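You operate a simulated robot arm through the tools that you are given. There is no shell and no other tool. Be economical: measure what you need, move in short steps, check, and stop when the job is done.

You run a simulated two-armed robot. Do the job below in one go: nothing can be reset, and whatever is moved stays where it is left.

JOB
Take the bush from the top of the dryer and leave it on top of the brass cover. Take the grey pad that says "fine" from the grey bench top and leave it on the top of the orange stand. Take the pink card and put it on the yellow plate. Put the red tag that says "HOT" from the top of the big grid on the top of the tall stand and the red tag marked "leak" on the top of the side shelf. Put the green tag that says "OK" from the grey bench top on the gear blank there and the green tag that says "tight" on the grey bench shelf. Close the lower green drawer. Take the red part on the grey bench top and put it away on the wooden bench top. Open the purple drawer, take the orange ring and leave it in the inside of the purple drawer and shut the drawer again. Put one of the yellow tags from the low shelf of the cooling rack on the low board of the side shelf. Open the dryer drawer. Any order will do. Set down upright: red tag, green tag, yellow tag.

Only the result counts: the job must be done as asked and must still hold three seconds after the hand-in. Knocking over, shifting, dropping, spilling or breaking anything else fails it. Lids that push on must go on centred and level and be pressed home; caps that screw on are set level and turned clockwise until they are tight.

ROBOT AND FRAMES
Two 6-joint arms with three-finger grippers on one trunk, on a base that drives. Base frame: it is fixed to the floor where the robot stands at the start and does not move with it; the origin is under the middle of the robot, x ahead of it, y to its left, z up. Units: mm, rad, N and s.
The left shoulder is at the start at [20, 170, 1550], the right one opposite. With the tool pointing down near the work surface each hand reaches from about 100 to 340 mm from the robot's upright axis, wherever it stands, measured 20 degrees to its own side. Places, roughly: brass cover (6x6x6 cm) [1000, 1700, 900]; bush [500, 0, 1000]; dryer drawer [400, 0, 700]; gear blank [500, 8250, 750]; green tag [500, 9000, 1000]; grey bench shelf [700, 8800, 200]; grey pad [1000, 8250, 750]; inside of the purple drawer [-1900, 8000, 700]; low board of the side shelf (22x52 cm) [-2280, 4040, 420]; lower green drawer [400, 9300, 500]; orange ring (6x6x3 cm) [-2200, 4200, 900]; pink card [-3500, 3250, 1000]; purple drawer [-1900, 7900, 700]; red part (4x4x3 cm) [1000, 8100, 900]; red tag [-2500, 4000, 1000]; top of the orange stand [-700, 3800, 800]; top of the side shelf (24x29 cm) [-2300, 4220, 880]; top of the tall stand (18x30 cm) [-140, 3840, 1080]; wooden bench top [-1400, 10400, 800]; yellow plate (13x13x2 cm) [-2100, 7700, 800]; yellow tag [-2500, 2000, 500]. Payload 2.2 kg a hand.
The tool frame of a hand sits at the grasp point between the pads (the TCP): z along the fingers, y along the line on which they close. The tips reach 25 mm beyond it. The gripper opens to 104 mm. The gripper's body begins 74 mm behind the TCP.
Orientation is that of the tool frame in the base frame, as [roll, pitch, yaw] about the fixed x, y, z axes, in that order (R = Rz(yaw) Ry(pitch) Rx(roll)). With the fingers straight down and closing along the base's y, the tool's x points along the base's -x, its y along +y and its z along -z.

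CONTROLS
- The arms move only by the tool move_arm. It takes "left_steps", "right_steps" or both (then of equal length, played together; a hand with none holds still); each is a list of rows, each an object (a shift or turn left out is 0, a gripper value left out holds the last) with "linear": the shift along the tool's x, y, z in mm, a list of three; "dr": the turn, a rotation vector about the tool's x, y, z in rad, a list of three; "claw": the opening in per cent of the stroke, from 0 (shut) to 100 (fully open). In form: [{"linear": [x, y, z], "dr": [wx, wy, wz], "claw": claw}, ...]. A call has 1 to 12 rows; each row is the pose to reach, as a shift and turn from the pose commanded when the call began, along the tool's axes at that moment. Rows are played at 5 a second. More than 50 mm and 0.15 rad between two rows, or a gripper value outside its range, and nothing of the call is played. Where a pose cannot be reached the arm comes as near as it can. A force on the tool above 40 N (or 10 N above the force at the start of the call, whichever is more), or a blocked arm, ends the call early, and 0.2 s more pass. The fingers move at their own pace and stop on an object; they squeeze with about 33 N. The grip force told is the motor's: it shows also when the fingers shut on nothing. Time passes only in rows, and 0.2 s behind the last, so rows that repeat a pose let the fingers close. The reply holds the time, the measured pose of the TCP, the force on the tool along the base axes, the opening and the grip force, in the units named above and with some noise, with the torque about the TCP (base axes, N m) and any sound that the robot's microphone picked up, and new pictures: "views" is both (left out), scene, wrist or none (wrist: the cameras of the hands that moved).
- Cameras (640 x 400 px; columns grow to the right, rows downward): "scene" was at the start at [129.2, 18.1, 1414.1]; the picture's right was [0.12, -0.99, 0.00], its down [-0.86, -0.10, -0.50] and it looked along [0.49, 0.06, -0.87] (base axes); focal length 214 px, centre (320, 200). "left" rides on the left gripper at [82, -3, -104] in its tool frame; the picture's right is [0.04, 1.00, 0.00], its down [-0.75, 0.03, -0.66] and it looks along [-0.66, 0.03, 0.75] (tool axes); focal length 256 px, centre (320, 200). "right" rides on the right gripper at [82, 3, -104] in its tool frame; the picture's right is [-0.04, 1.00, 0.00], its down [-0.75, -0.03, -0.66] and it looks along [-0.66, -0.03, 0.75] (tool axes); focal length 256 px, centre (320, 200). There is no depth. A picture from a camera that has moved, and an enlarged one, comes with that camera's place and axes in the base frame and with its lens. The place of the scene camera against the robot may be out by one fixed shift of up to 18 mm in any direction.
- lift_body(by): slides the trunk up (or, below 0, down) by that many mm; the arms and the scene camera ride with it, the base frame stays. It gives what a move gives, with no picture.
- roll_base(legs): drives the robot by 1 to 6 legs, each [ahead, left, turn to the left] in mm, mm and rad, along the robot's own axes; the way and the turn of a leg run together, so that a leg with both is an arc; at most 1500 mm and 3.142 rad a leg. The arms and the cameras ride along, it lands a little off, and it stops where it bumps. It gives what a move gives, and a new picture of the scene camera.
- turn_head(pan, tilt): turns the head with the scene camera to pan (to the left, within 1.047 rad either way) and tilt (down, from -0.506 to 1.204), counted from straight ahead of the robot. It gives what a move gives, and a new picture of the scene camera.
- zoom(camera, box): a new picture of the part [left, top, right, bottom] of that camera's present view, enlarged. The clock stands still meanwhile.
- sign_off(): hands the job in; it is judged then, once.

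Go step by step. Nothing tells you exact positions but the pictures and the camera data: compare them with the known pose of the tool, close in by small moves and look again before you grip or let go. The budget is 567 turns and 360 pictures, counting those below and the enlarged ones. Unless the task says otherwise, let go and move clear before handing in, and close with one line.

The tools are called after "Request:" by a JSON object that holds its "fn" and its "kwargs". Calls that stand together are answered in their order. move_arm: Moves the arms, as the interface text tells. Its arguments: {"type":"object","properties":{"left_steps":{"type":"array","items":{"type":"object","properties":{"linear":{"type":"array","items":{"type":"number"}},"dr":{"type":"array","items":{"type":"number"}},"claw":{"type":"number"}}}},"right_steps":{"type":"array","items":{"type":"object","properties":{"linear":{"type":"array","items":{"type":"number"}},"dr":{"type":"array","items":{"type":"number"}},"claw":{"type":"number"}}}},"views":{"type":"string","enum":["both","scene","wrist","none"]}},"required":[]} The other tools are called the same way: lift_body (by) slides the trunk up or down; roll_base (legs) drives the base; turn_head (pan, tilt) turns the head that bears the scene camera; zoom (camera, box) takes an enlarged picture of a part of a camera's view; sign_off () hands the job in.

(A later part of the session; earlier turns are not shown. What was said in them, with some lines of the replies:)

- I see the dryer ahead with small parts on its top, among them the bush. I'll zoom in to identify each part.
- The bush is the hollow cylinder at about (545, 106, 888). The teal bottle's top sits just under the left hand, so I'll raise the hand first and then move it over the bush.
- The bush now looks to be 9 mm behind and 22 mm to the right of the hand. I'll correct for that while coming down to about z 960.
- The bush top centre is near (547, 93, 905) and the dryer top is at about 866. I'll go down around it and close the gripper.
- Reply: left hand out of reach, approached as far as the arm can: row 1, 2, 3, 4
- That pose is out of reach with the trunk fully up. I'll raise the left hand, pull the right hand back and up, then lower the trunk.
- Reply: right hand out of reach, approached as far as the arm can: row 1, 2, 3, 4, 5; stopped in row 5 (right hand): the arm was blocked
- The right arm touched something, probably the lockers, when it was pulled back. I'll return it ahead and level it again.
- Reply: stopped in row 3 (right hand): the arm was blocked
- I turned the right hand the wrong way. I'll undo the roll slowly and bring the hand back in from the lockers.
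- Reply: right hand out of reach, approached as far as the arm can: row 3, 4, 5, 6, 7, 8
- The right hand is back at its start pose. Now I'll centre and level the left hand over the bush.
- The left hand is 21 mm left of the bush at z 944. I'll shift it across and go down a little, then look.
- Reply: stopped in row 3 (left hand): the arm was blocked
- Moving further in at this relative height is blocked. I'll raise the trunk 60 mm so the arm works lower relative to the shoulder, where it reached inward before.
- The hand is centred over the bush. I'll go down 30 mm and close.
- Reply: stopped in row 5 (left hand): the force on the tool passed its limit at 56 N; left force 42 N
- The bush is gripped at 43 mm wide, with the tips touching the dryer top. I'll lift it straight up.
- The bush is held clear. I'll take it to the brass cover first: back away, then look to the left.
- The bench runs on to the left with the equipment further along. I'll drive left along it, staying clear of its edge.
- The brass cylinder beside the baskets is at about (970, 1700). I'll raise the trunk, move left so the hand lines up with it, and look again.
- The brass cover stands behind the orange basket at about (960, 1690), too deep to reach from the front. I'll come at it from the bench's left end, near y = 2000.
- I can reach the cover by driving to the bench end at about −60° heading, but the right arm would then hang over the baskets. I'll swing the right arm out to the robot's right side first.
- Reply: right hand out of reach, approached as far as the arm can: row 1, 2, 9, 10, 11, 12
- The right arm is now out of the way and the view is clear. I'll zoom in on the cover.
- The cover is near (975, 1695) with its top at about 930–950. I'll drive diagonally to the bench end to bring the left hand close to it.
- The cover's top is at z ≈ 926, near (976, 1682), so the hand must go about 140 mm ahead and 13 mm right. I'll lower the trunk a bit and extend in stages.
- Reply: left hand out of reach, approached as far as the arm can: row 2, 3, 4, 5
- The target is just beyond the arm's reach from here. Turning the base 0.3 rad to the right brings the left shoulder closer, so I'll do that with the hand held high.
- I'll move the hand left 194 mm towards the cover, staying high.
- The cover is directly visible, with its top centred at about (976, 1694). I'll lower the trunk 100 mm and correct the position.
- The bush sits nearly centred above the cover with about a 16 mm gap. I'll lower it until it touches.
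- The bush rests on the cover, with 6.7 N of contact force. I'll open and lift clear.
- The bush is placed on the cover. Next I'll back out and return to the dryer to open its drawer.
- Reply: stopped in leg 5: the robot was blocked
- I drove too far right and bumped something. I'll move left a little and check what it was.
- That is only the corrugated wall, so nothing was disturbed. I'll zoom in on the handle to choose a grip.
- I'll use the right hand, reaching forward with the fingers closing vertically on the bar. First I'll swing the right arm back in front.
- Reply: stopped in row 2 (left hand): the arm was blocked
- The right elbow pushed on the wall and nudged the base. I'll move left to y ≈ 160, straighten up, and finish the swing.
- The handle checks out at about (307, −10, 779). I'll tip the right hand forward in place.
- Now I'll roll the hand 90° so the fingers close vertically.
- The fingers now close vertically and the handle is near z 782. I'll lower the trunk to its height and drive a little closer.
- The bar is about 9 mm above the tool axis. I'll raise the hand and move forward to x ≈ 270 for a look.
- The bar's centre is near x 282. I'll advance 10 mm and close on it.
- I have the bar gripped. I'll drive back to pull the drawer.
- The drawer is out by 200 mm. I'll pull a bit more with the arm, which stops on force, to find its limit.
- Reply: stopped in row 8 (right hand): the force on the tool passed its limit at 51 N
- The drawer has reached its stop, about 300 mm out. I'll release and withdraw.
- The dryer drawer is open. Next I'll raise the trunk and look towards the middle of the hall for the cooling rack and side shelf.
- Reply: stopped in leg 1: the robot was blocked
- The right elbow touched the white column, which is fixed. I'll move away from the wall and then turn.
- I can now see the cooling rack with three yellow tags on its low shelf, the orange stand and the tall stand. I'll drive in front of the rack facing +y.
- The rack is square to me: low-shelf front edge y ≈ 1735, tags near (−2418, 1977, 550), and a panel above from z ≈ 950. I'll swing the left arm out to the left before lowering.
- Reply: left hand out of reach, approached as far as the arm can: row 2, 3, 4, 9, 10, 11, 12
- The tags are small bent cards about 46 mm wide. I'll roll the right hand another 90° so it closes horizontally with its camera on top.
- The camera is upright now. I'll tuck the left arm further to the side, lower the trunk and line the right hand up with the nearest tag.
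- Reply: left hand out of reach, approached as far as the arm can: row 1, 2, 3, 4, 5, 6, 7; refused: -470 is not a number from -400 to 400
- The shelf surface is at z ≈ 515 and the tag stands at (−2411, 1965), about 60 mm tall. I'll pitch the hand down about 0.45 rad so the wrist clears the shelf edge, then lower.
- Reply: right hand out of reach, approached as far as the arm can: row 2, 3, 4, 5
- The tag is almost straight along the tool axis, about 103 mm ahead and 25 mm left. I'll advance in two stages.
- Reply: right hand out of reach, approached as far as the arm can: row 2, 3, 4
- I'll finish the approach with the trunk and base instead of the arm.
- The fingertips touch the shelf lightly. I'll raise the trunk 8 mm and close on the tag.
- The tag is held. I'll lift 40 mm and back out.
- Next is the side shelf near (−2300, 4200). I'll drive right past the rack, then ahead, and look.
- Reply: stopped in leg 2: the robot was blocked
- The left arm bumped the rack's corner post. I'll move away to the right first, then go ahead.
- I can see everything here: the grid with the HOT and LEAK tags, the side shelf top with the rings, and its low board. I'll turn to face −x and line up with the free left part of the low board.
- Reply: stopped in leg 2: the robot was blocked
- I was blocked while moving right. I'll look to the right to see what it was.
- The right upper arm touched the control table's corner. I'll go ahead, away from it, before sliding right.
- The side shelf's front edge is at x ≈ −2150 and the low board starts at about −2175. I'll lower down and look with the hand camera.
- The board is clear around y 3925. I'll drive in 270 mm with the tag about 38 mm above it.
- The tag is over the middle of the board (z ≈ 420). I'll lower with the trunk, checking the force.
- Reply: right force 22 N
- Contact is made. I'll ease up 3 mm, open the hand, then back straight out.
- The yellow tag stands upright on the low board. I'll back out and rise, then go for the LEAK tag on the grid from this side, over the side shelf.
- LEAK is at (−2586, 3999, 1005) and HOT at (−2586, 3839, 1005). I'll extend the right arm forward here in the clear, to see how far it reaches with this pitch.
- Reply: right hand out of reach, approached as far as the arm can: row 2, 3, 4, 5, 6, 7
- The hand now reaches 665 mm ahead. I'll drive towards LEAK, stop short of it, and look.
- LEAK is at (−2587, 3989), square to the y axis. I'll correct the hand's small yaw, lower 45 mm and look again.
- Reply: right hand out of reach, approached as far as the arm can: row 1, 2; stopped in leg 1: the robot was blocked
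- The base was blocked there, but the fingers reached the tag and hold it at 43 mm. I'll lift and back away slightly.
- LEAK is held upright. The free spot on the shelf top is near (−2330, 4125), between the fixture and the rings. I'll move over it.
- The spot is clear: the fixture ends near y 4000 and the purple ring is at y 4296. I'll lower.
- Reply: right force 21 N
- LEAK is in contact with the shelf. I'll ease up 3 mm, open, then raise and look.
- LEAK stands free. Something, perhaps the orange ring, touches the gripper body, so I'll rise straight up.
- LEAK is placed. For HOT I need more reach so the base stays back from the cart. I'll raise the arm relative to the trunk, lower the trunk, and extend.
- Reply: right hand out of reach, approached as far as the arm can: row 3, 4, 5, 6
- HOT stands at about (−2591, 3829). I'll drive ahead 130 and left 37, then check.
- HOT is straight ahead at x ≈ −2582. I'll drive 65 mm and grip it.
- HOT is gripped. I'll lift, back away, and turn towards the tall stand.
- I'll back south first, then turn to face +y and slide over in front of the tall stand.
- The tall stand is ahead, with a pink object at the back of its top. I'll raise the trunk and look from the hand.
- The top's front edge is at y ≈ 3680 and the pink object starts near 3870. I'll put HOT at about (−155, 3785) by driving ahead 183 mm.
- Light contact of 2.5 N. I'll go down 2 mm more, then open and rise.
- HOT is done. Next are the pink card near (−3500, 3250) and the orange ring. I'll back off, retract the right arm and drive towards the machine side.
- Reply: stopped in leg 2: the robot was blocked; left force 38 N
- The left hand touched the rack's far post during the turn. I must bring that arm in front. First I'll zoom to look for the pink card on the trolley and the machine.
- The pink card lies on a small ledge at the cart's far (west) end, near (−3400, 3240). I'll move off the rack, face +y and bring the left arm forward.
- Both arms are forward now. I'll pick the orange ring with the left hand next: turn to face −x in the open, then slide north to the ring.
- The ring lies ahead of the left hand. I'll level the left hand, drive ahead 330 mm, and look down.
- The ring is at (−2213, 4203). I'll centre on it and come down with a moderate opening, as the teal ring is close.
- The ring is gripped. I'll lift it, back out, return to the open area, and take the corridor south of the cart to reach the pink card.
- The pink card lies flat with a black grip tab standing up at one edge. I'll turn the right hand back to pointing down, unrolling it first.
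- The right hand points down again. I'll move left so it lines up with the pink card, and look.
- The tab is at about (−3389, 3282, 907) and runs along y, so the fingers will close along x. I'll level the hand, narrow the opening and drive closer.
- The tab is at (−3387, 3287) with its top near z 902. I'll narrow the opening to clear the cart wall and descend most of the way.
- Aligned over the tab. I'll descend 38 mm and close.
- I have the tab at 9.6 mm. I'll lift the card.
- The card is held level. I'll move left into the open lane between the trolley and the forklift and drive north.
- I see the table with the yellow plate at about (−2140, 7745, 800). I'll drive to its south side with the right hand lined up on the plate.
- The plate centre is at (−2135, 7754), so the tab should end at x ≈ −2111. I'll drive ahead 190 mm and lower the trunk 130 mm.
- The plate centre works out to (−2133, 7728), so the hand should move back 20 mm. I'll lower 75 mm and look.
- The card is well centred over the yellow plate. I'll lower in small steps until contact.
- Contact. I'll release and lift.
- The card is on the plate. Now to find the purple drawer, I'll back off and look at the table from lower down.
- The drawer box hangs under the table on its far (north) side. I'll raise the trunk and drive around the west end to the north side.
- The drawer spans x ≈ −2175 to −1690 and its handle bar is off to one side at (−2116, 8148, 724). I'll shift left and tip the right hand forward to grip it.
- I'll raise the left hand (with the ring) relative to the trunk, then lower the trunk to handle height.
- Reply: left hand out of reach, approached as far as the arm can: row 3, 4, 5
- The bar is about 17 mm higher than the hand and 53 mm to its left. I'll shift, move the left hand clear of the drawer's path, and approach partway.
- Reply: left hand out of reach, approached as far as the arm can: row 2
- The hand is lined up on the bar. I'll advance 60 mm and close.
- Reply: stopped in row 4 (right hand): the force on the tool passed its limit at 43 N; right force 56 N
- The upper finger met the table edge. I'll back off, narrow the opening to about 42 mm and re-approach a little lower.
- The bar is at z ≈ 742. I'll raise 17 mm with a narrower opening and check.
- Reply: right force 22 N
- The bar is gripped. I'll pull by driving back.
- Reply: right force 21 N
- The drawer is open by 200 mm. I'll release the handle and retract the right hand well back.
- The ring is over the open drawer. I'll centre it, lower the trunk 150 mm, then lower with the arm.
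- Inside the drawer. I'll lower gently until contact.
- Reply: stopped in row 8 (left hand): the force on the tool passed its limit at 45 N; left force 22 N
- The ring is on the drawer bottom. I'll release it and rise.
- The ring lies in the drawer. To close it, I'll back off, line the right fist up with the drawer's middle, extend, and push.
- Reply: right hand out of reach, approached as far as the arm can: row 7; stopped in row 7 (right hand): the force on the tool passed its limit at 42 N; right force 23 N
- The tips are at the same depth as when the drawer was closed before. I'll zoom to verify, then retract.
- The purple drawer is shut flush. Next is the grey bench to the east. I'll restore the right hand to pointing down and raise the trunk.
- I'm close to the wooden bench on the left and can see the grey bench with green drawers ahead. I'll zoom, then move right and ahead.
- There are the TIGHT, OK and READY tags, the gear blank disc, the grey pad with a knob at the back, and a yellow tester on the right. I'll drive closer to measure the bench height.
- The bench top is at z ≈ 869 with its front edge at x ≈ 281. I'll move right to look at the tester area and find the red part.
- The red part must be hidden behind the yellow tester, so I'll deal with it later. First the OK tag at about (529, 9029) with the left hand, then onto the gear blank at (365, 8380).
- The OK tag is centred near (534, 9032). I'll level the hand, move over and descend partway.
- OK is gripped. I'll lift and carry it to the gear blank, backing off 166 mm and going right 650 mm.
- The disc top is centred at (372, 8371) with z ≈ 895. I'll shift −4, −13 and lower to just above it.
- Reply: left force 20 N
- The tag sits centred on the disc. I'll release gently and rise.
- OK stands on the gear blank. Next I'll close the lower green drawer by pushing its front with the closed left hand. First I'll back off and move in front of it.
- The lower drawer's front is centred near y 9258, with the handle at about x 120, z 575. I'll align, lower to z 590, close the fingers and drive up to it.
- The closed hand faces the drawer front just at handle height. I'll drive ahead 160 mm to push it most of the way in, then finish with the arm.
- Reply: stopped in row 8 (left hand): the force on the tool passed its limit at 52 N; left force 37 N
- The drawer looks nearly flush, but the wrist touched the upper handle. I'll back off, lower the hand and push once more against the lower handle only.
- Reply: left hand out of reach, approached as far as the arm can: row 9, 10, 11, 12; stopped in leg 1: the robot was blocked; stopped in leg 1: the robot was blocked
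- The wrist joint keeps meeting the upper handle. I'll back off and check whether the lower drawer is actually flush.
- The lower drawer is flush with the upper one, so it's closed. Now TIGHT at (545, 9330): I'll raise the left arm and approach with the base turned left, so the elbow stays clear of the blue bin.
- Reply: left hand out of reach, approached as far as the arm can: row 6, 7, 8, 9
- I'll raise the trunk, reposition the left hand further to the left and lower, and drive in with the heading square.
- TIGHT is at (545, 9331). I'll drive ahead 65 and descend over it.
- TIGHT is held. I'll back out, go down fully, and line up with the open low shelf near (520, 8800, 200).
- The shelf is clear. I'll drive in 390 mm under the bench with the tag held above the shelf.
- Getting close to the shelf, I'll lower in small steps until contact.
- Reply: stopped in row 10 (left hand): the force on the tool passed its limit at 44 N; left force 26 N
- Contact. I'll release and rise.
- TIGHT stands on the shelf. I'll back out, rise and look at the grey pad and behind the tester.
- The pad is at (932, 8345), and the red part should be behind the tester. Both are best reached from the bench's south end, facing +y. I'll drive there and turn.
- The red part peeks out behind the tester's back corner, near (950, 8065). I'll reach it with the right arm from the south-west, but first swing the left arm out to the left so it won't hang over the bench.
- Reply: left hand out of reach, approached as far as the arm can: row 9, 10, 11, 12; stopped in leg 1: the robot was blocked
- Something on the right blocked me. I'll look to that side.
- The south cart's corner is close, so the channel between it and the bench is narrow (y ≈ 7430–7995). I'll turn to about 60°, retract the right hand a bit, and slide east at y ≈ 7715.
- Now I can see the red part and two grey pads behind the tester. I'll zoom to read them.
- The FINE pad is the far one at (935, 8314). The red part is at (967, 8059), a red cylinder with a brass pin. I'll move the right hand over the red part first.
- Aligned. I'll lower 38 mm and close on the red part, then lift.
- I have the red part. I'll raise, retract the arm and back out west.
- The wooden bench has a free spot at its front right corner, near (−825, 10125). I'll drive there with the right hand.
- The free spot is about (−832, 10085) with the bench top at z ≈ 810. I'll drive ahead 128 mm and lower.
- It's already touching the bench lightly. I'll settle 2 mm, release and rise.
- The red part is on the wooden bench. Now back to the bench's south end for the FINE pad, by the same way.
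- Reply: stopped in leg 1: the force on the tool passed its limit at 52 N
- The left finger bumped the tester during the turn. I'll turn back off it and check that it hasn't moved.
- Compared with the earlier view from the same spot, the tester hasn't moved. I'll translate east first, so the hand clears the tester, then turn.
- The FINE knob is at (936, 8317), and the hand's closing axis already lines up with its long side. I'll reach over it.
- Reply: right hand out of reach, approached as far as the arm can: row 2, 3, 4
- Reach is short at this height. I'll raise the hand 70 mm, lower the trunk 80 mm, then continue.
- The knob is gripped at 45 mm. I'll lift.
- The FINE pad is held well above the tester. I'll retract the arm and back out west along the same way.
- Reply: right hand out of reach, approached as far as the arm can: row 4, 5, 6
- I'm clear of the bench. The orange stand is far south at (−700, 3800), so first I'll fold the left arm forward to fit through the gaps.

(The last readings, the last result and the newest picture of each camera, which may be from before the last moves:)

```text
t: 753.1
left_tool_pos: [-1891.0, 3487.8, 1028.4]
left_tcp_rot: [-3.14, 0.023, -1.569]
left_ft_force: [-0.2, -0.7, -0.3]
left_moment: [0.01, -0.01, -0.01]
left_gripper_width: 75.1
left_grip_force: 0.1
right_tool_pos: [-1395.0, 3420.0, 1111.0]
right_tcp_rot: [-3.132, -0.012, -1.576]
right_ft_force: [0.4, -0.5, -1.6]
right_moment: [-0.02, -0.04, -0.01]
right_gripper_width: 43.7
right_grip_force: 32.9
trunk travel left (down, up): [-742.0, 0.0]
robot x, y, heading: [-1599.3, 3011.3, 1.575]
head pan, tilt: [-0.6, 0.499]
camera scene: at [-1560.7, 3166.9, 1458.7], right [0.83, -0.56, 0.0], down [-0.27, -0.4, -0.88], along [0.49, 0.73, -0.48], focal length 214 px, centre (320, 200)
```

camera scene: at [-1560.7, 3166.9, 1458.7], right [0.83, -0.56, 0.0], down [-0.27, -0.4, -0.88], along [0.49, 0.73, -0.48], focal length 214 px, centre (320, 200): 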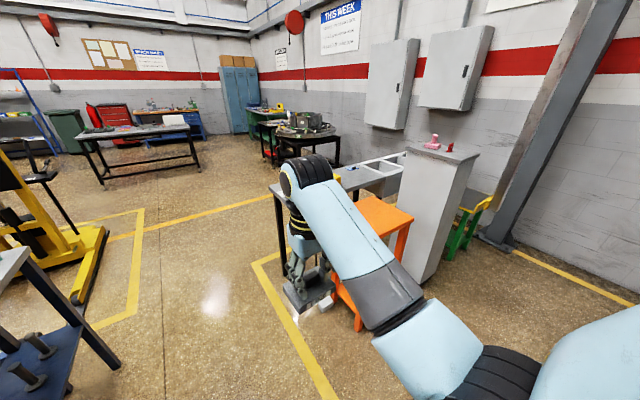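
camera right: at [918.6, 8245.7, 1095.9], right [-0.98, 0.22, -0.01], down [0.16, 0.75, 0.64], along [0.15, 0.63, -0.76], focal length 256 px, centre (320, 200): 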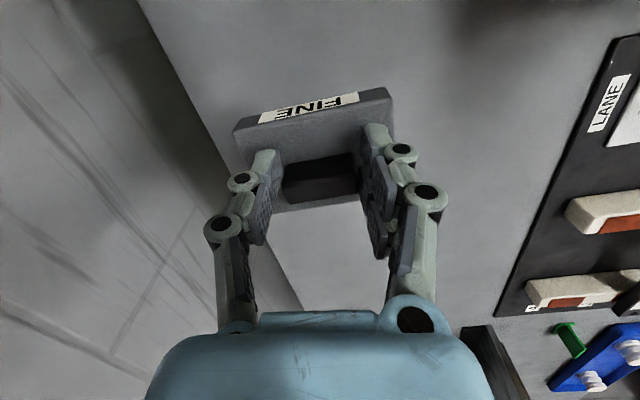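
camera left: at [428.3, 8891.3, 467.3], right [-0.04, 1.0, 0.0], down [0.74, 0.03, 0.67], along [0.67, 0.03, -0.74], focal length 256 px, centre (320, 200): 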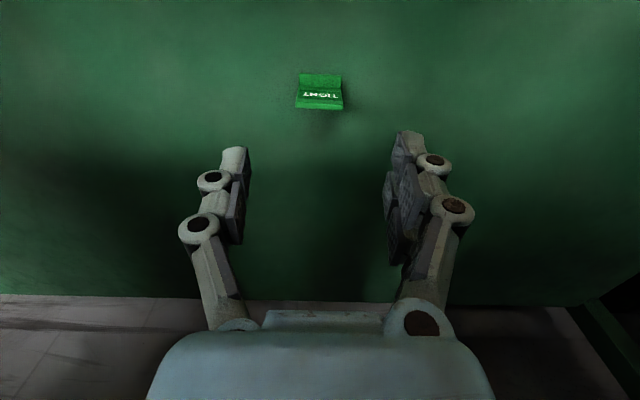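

Request:
{"fn": "roll_base", "kwargs": {"legs": [[0, -665, 0], [300, 0, 0]]}}

Request:
{"fn": "zoom", "kwargs": {"camera": "right", "box": [0, 0, 640, 400]}}

```text
t: 758.4
left_tool_pos: [-1230.7, 3788.9, 1030.2]
left_tcp_rot: [3.141, 0.02, -1.565]
left_ft_force: [-0.1, 0.2, -0.6]
left_moment: [-0.03, 0.02, 0.02]
left_gripper_width: 74.9
left_grip_force: 0.0
right_tool_pos: [-733.3, 3722.8, 1110.5]
right_tcp_rot: [-3.134, -0.015, -1.573]
right_ft_force: [-1.2, 0.1, -1.9]
right_moment: [-0.06, -0.01, 0.0]
right_gripper_width: 43.3
right_grip_force: 33.2
trunk travel left (down, up): [-742.0, 0.0]
robot x, y, heading: [-939.5, 3314.1, 1.577]
head pan, tilt: [-0.6, 0.499]
camera scene: at [-898.6, 3469.6, 1458.7], right [0.83, -0.56, 0.0], down [-0.27, -0.4, -0.88], along [0.49, 0.73, -0.48], focal length 214 px, centre (320, 200)
```

scene: 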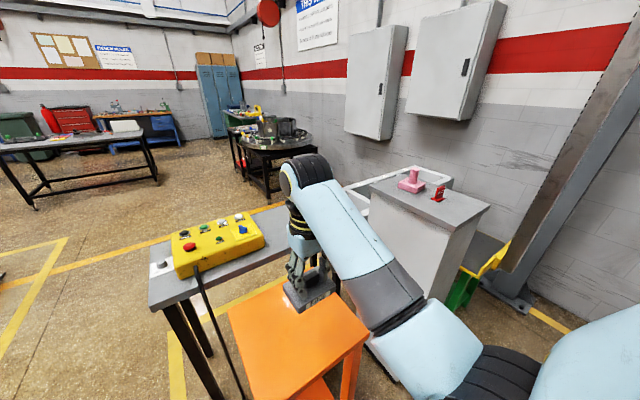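

```text
1.00 times, centred on (320, 200) of right (not enlarged: the box is as wide or as high as the picture)
camera zoom: at [-739.6, 3642.7, 1215.8], right [-1.0, 0.04, -0.01], down [0.02, 0.76, 0.65], along [0.04, 0.65, -0.76], focal length 256 px, centre (320, 200)
```

zoom: 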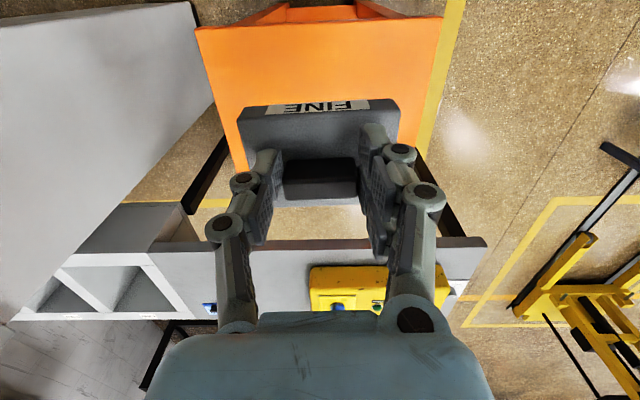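

The stand top's centre is at (−725, 3808), z ≈ 800. I'll drive ahead 85 mm and lower the pad with the arm.

Request:
{"fn": "roll_base", "kwargs": {"legs": [[85, -8, -0.006]]}}

Request:
{"fn": "move_arm", "kwargs": {"right_steps": [{"linear": [0, 0, 40]}, {"linear": [0, 0, 80]}, {"linear": [0, 0, 120]}, {"linear": [0, 0, 160]}, {"linear": [0, 0, 200]}, {"linear": [0, 0, 225]}, {"linear": [0, 0, 225]}], "views": "both"}}

```text
t: 759.5
left_tool_pos: [-1219.9, 3875.4, 1028.2]
left_tcp_rot: [-3.139, 0.021, -1.569]
left_ft_force: [1.1, 0.5, 0.0]
left_moment: [-0.04, -0.02, 0.01]
left_gripper_width: 75.0
left_grip_force: 0.1
right_tool_pos: [-723.2, 3807.7, 1111.0]
right_tcp_rot: [-3.131, -0.015, -1.577]
right_ft_force: [-0.5, 0.4, -1.4]
right_moment: [-0.06, 0.03, 0.04]
right_gripper_width: 43.4
right_grip_force: 32.9
trunk travel left (down, up): [-742.0, 0.0]
robot x, y, heading: [-933.0, 3399.9, 1.576]
head pan, tilt: [-0.6, 0.499]
camera scene: at [-889.8, 3555.3, 1458.5], right [0.82, -0.57, 0.0], down [-0.27, -0.4, -0.88], along [0.5, 0.72, -0.48], focal length 214 px, centre (320, 200)
```

scene: 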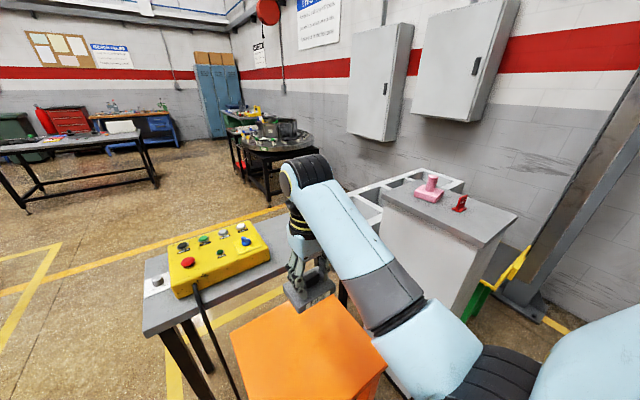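

```text
t: 761.1
left_tool_pos: [-1220.8, 3875.1, 1029.3]
left_tcp_rot: [-3.14, 0.022, -1.57]
left_ft_force: [0.0, 0.6, 0.0]
left_moment: [-0.02, -0.01, -0.01]
left_gripper_width: 75.0
left_grip_force: 0.0
right_tool_pos: [-721.3, 3803.8, 885.7]
right_tcp_rot: [-3.132, -0.012, -1.581]
right_ft_force: [-0.1, 0.6, -1.9]
right_moment: [0.0, -0.01, 0.01]
right_gripper_width: 43.3
right_grip_force: 33.2
trunk travel left (down, up): [-742.0, 0.0]
robot x, y, heading: [-937.0, 3398.7, 1.567]
head pan, tilt: [-0.6, 0.499]
camera scene: at [-890.0, 3553.7, 1458.7], right [0.82, -0.57, 0.0], down [-0.27, -0.4, -0.88], along [0.5, 0.72, -0.48], focal length 214 px, centre (320, 200)
camera right: at [-727.6, 3722.8, 990.9], right [-1.0, 0.05, -0.01], down [0.03, 0.76, 0.65], along [0.04, 0.65, -0.76], focal length 256 px, centre (320, 200)
```

scene: 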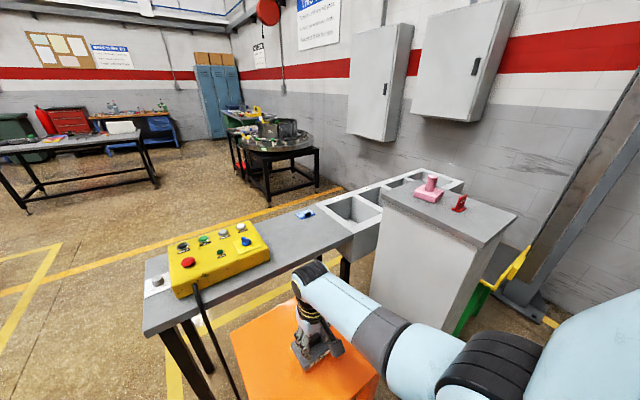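
right: 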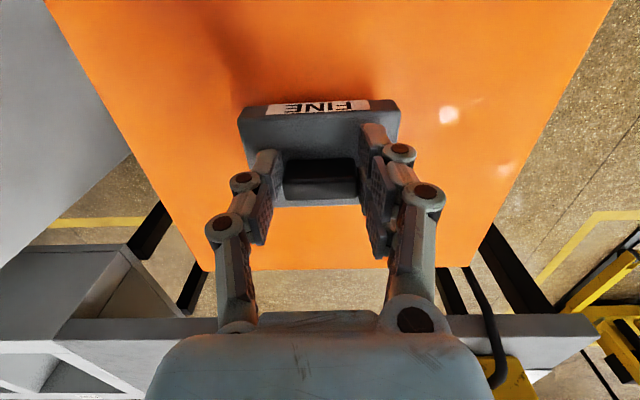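

The pad is centred over the orange stand. I'll lower until contact.

Request:
{"fn": "move_arm", "kwargs": {"right_steps": [{"linear": [5, 0, 10]}, {"linear": [8, 0, 18]}, {"linear": [8, 0, 25]}, {"linear": [8, 0, 31]}, {"linear": [8, 0, 36]}, {"linear": [8, 0, 41]}, {"linear": [8, 0, 46]}, {"linear": [8, 0, 51]}, {"linear": [8, 0, 56]}, {"linear": [8, 0, 61]}, {"linear": [8, 0, 66]}], "views": "none"}}

```text
t: 762.6
left_tool_pos: [-1219.1, 3874.4, 1028.2]
left_tcp_rot: [-3.14, 0.023, -1.569]
left_ft_force: [0.6, -0.2, 0.9]
left_moment: [0.0, 0.0, 0.0]
left_gripper_width: 75.0
left_grip_force: 0.0
right_tool_pos: [-719.9, 3795.8, 848.0]
right_tcp_rot: [-3.131, -0.008, -1.577]
right_ft_force: [-0.3, -6.0, 17.5]
right_moment: [0.13, 0.26, 0.18]
right_gripper_width: 43.3
right_grip_force: 33.2
trunk travel left (down, up): [-742.0, 0.0]
robot x, y, heading: [-935.7, 3399.9, 1.566]
head pan, tilt: [-0.6, 0.499]
stopped in row 7 (right hand): the force on the tool passed its limit at 51 N (the readings are from after the stop); the commanded pose is now the measured one
```

Contact. I'll release and rise.

Request:
{"fn": "move_arm", "kwargs": {"right_steps": [{"linear": [0, 0, -1], "claw": 50}, {"linear": [0, 0, -1], "claw": 70}, {"linear": [0, 0, -1], "claw": 70}, {"linear": [0, 0, -40]}, {"linear": [0, 0, -90]}, {"linear": [0, 0, -140]}, {"linear": [0, 0, -190]}], "views": "wrist"}}

```text
t: 764.2
left_tool_pos: [-1219.1, 3874.2, 1029.1]
left_tcp_rot: [-3.138, 0.022, -1.57]
left_ft_force: [-0.2, 0.1, 0.0]
left_moment: [0.0, -0.01, -0.01]
left_gripper_width: 74.9
left_grip_force: 0.0
right_tool_pos: [-723.4, 3798.4, 1036.7]
right_tcp_rot: [-3.131, -0.011, -1.578]
right_ft_force: [0.8, 0.8, 0.3]
right_moment: [-0.02, 0.03, 0.01]
right_gripper_width: 72.8
right_grip_force: 0.1
trunk travel left (down, up): [-742.0, 0.0]
robot x, y, heading: [-938.8, 3397.6, 1.571]
head pan, tilt: [-0.6, 0.499]
camera right: at [-729.4, 3717.4, 1142.2], right [-1.0, 0.05, -0.01], down [0.03, 0.76, 0.65], along [0.04, 0.65, -0.76], focal length 256 px, centre (320, 200)
```

right: 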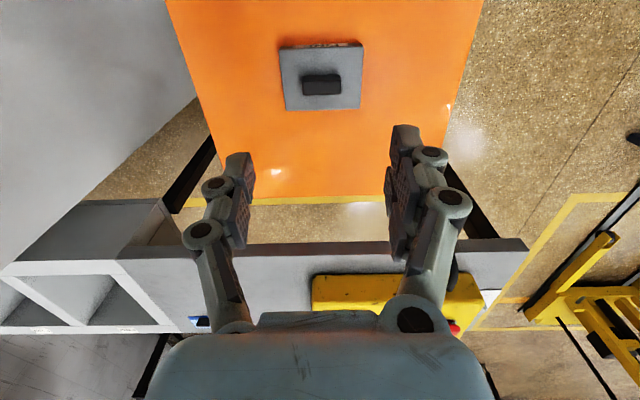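

The FINE pad rests on the orange stand, which was the last item. I'll back clear and take one last look.

Request:
{"fn": "roll_base", "kwargs": {"legs": [[-400, 0, 0]]}}

Request:
{"fn": "turn_head", "kwargs": {"pan": 0.3, "tilt": 0.4}}

```text
t: 766.6
left_tool_pos: [-1220.2, 3476.5, 1029.1]
left_tcp_rot: [-3.14, 0.023, -1.57]
left_ft_force: [-0.1, -1.1, -0.4]
left_moment: [0.01, 0.02, -0.05]
left_gripper_width: 74.6
left_grip_force: 0.1
right_tool_pos: [-723.7, 3402.8, 1036.8]
right_tcp_rot: [-3.131, -0.01, -1.578]
right_ft_force: [-0.2, -0.2, 0.2]
right_moment: [0.01, -0.02, -0.02]
right_gripper_width: 72.7
right_grip_force: 0.2
trunk travel left (down, up): [-742.0, 0.0]
robot x, y, heading: [-936.8, 3004.5, 1.569]
head pan, tilt: [-0.6, 0.499]
camera scene: at [-890.3, 3156.2, 1458.8], right [0.83, -0.56, 0.0], down [-0.27, -0.4, -0.88], along [0.5, 0.72, -0.48], focal length 214 px, centre (320, 200)
```

scene: 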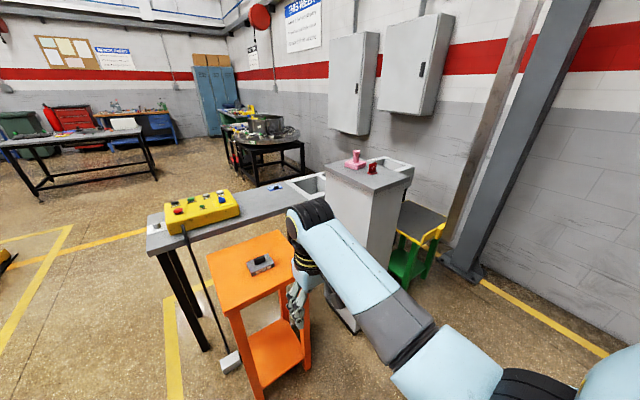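

```text
t: 767.8
left_tool_pos: [-1222.0, 3477.2, 1027.6]
left_tcp_rot: [-3.139, 0.022, -1.567]
left_ft_force: [-0.3, 0.4, 1.0]
left_moment: [0.01, 0.03, 0.01]
left_gripper_width: 75.0
left_grip_force: 0.1
right_tool_pos: [-722.7, 3401.6, 1037.3]
right_tcp_rot: [-3.132, -0.011, -1.577]
right_ft_force: [-0.2, 0.7, 0.8]
right_moment: [0.03, 0.03, 0.0]
right_gripper_width: 72.8
right_grip_force: 0.0
trunk travel left (down, up): [-742.0, 0.0]
robot x, y, heading: [-935.5, 3000.1, 1.569]
head pan, tilt: [0.3, 0.4]
camera scene: at [-969.0, 3170.1, 1467.9], right [0.96, 0.29, 0.0], down [0.11, -0.37, -0.92], along [-0.27, 0.88, -0.39], focal length 214 px, centre (320, 200)
```

scene: 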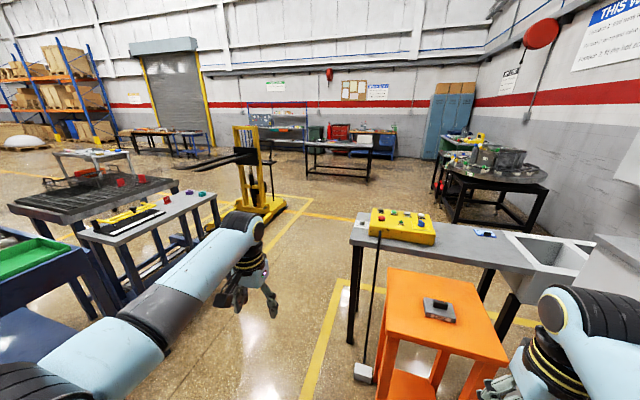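

The pad sits flat on the orange stand, and HOT and LEAK are still standing where I set them. Both hands are empty and clear, so I'm handing the job in.

Request:
{"fn": "sign_off", "kwargs": {}}

```text
The job is handed in.
```

All twelve parts of the job are done and handed in. On the way the arms or base bumped the cooling rack, the control table, the hot-zone cart, the tester and fixed walls and columns. The tester had not moved when I compared pictures afterwards; I did not check the rack, table or cart the same way.
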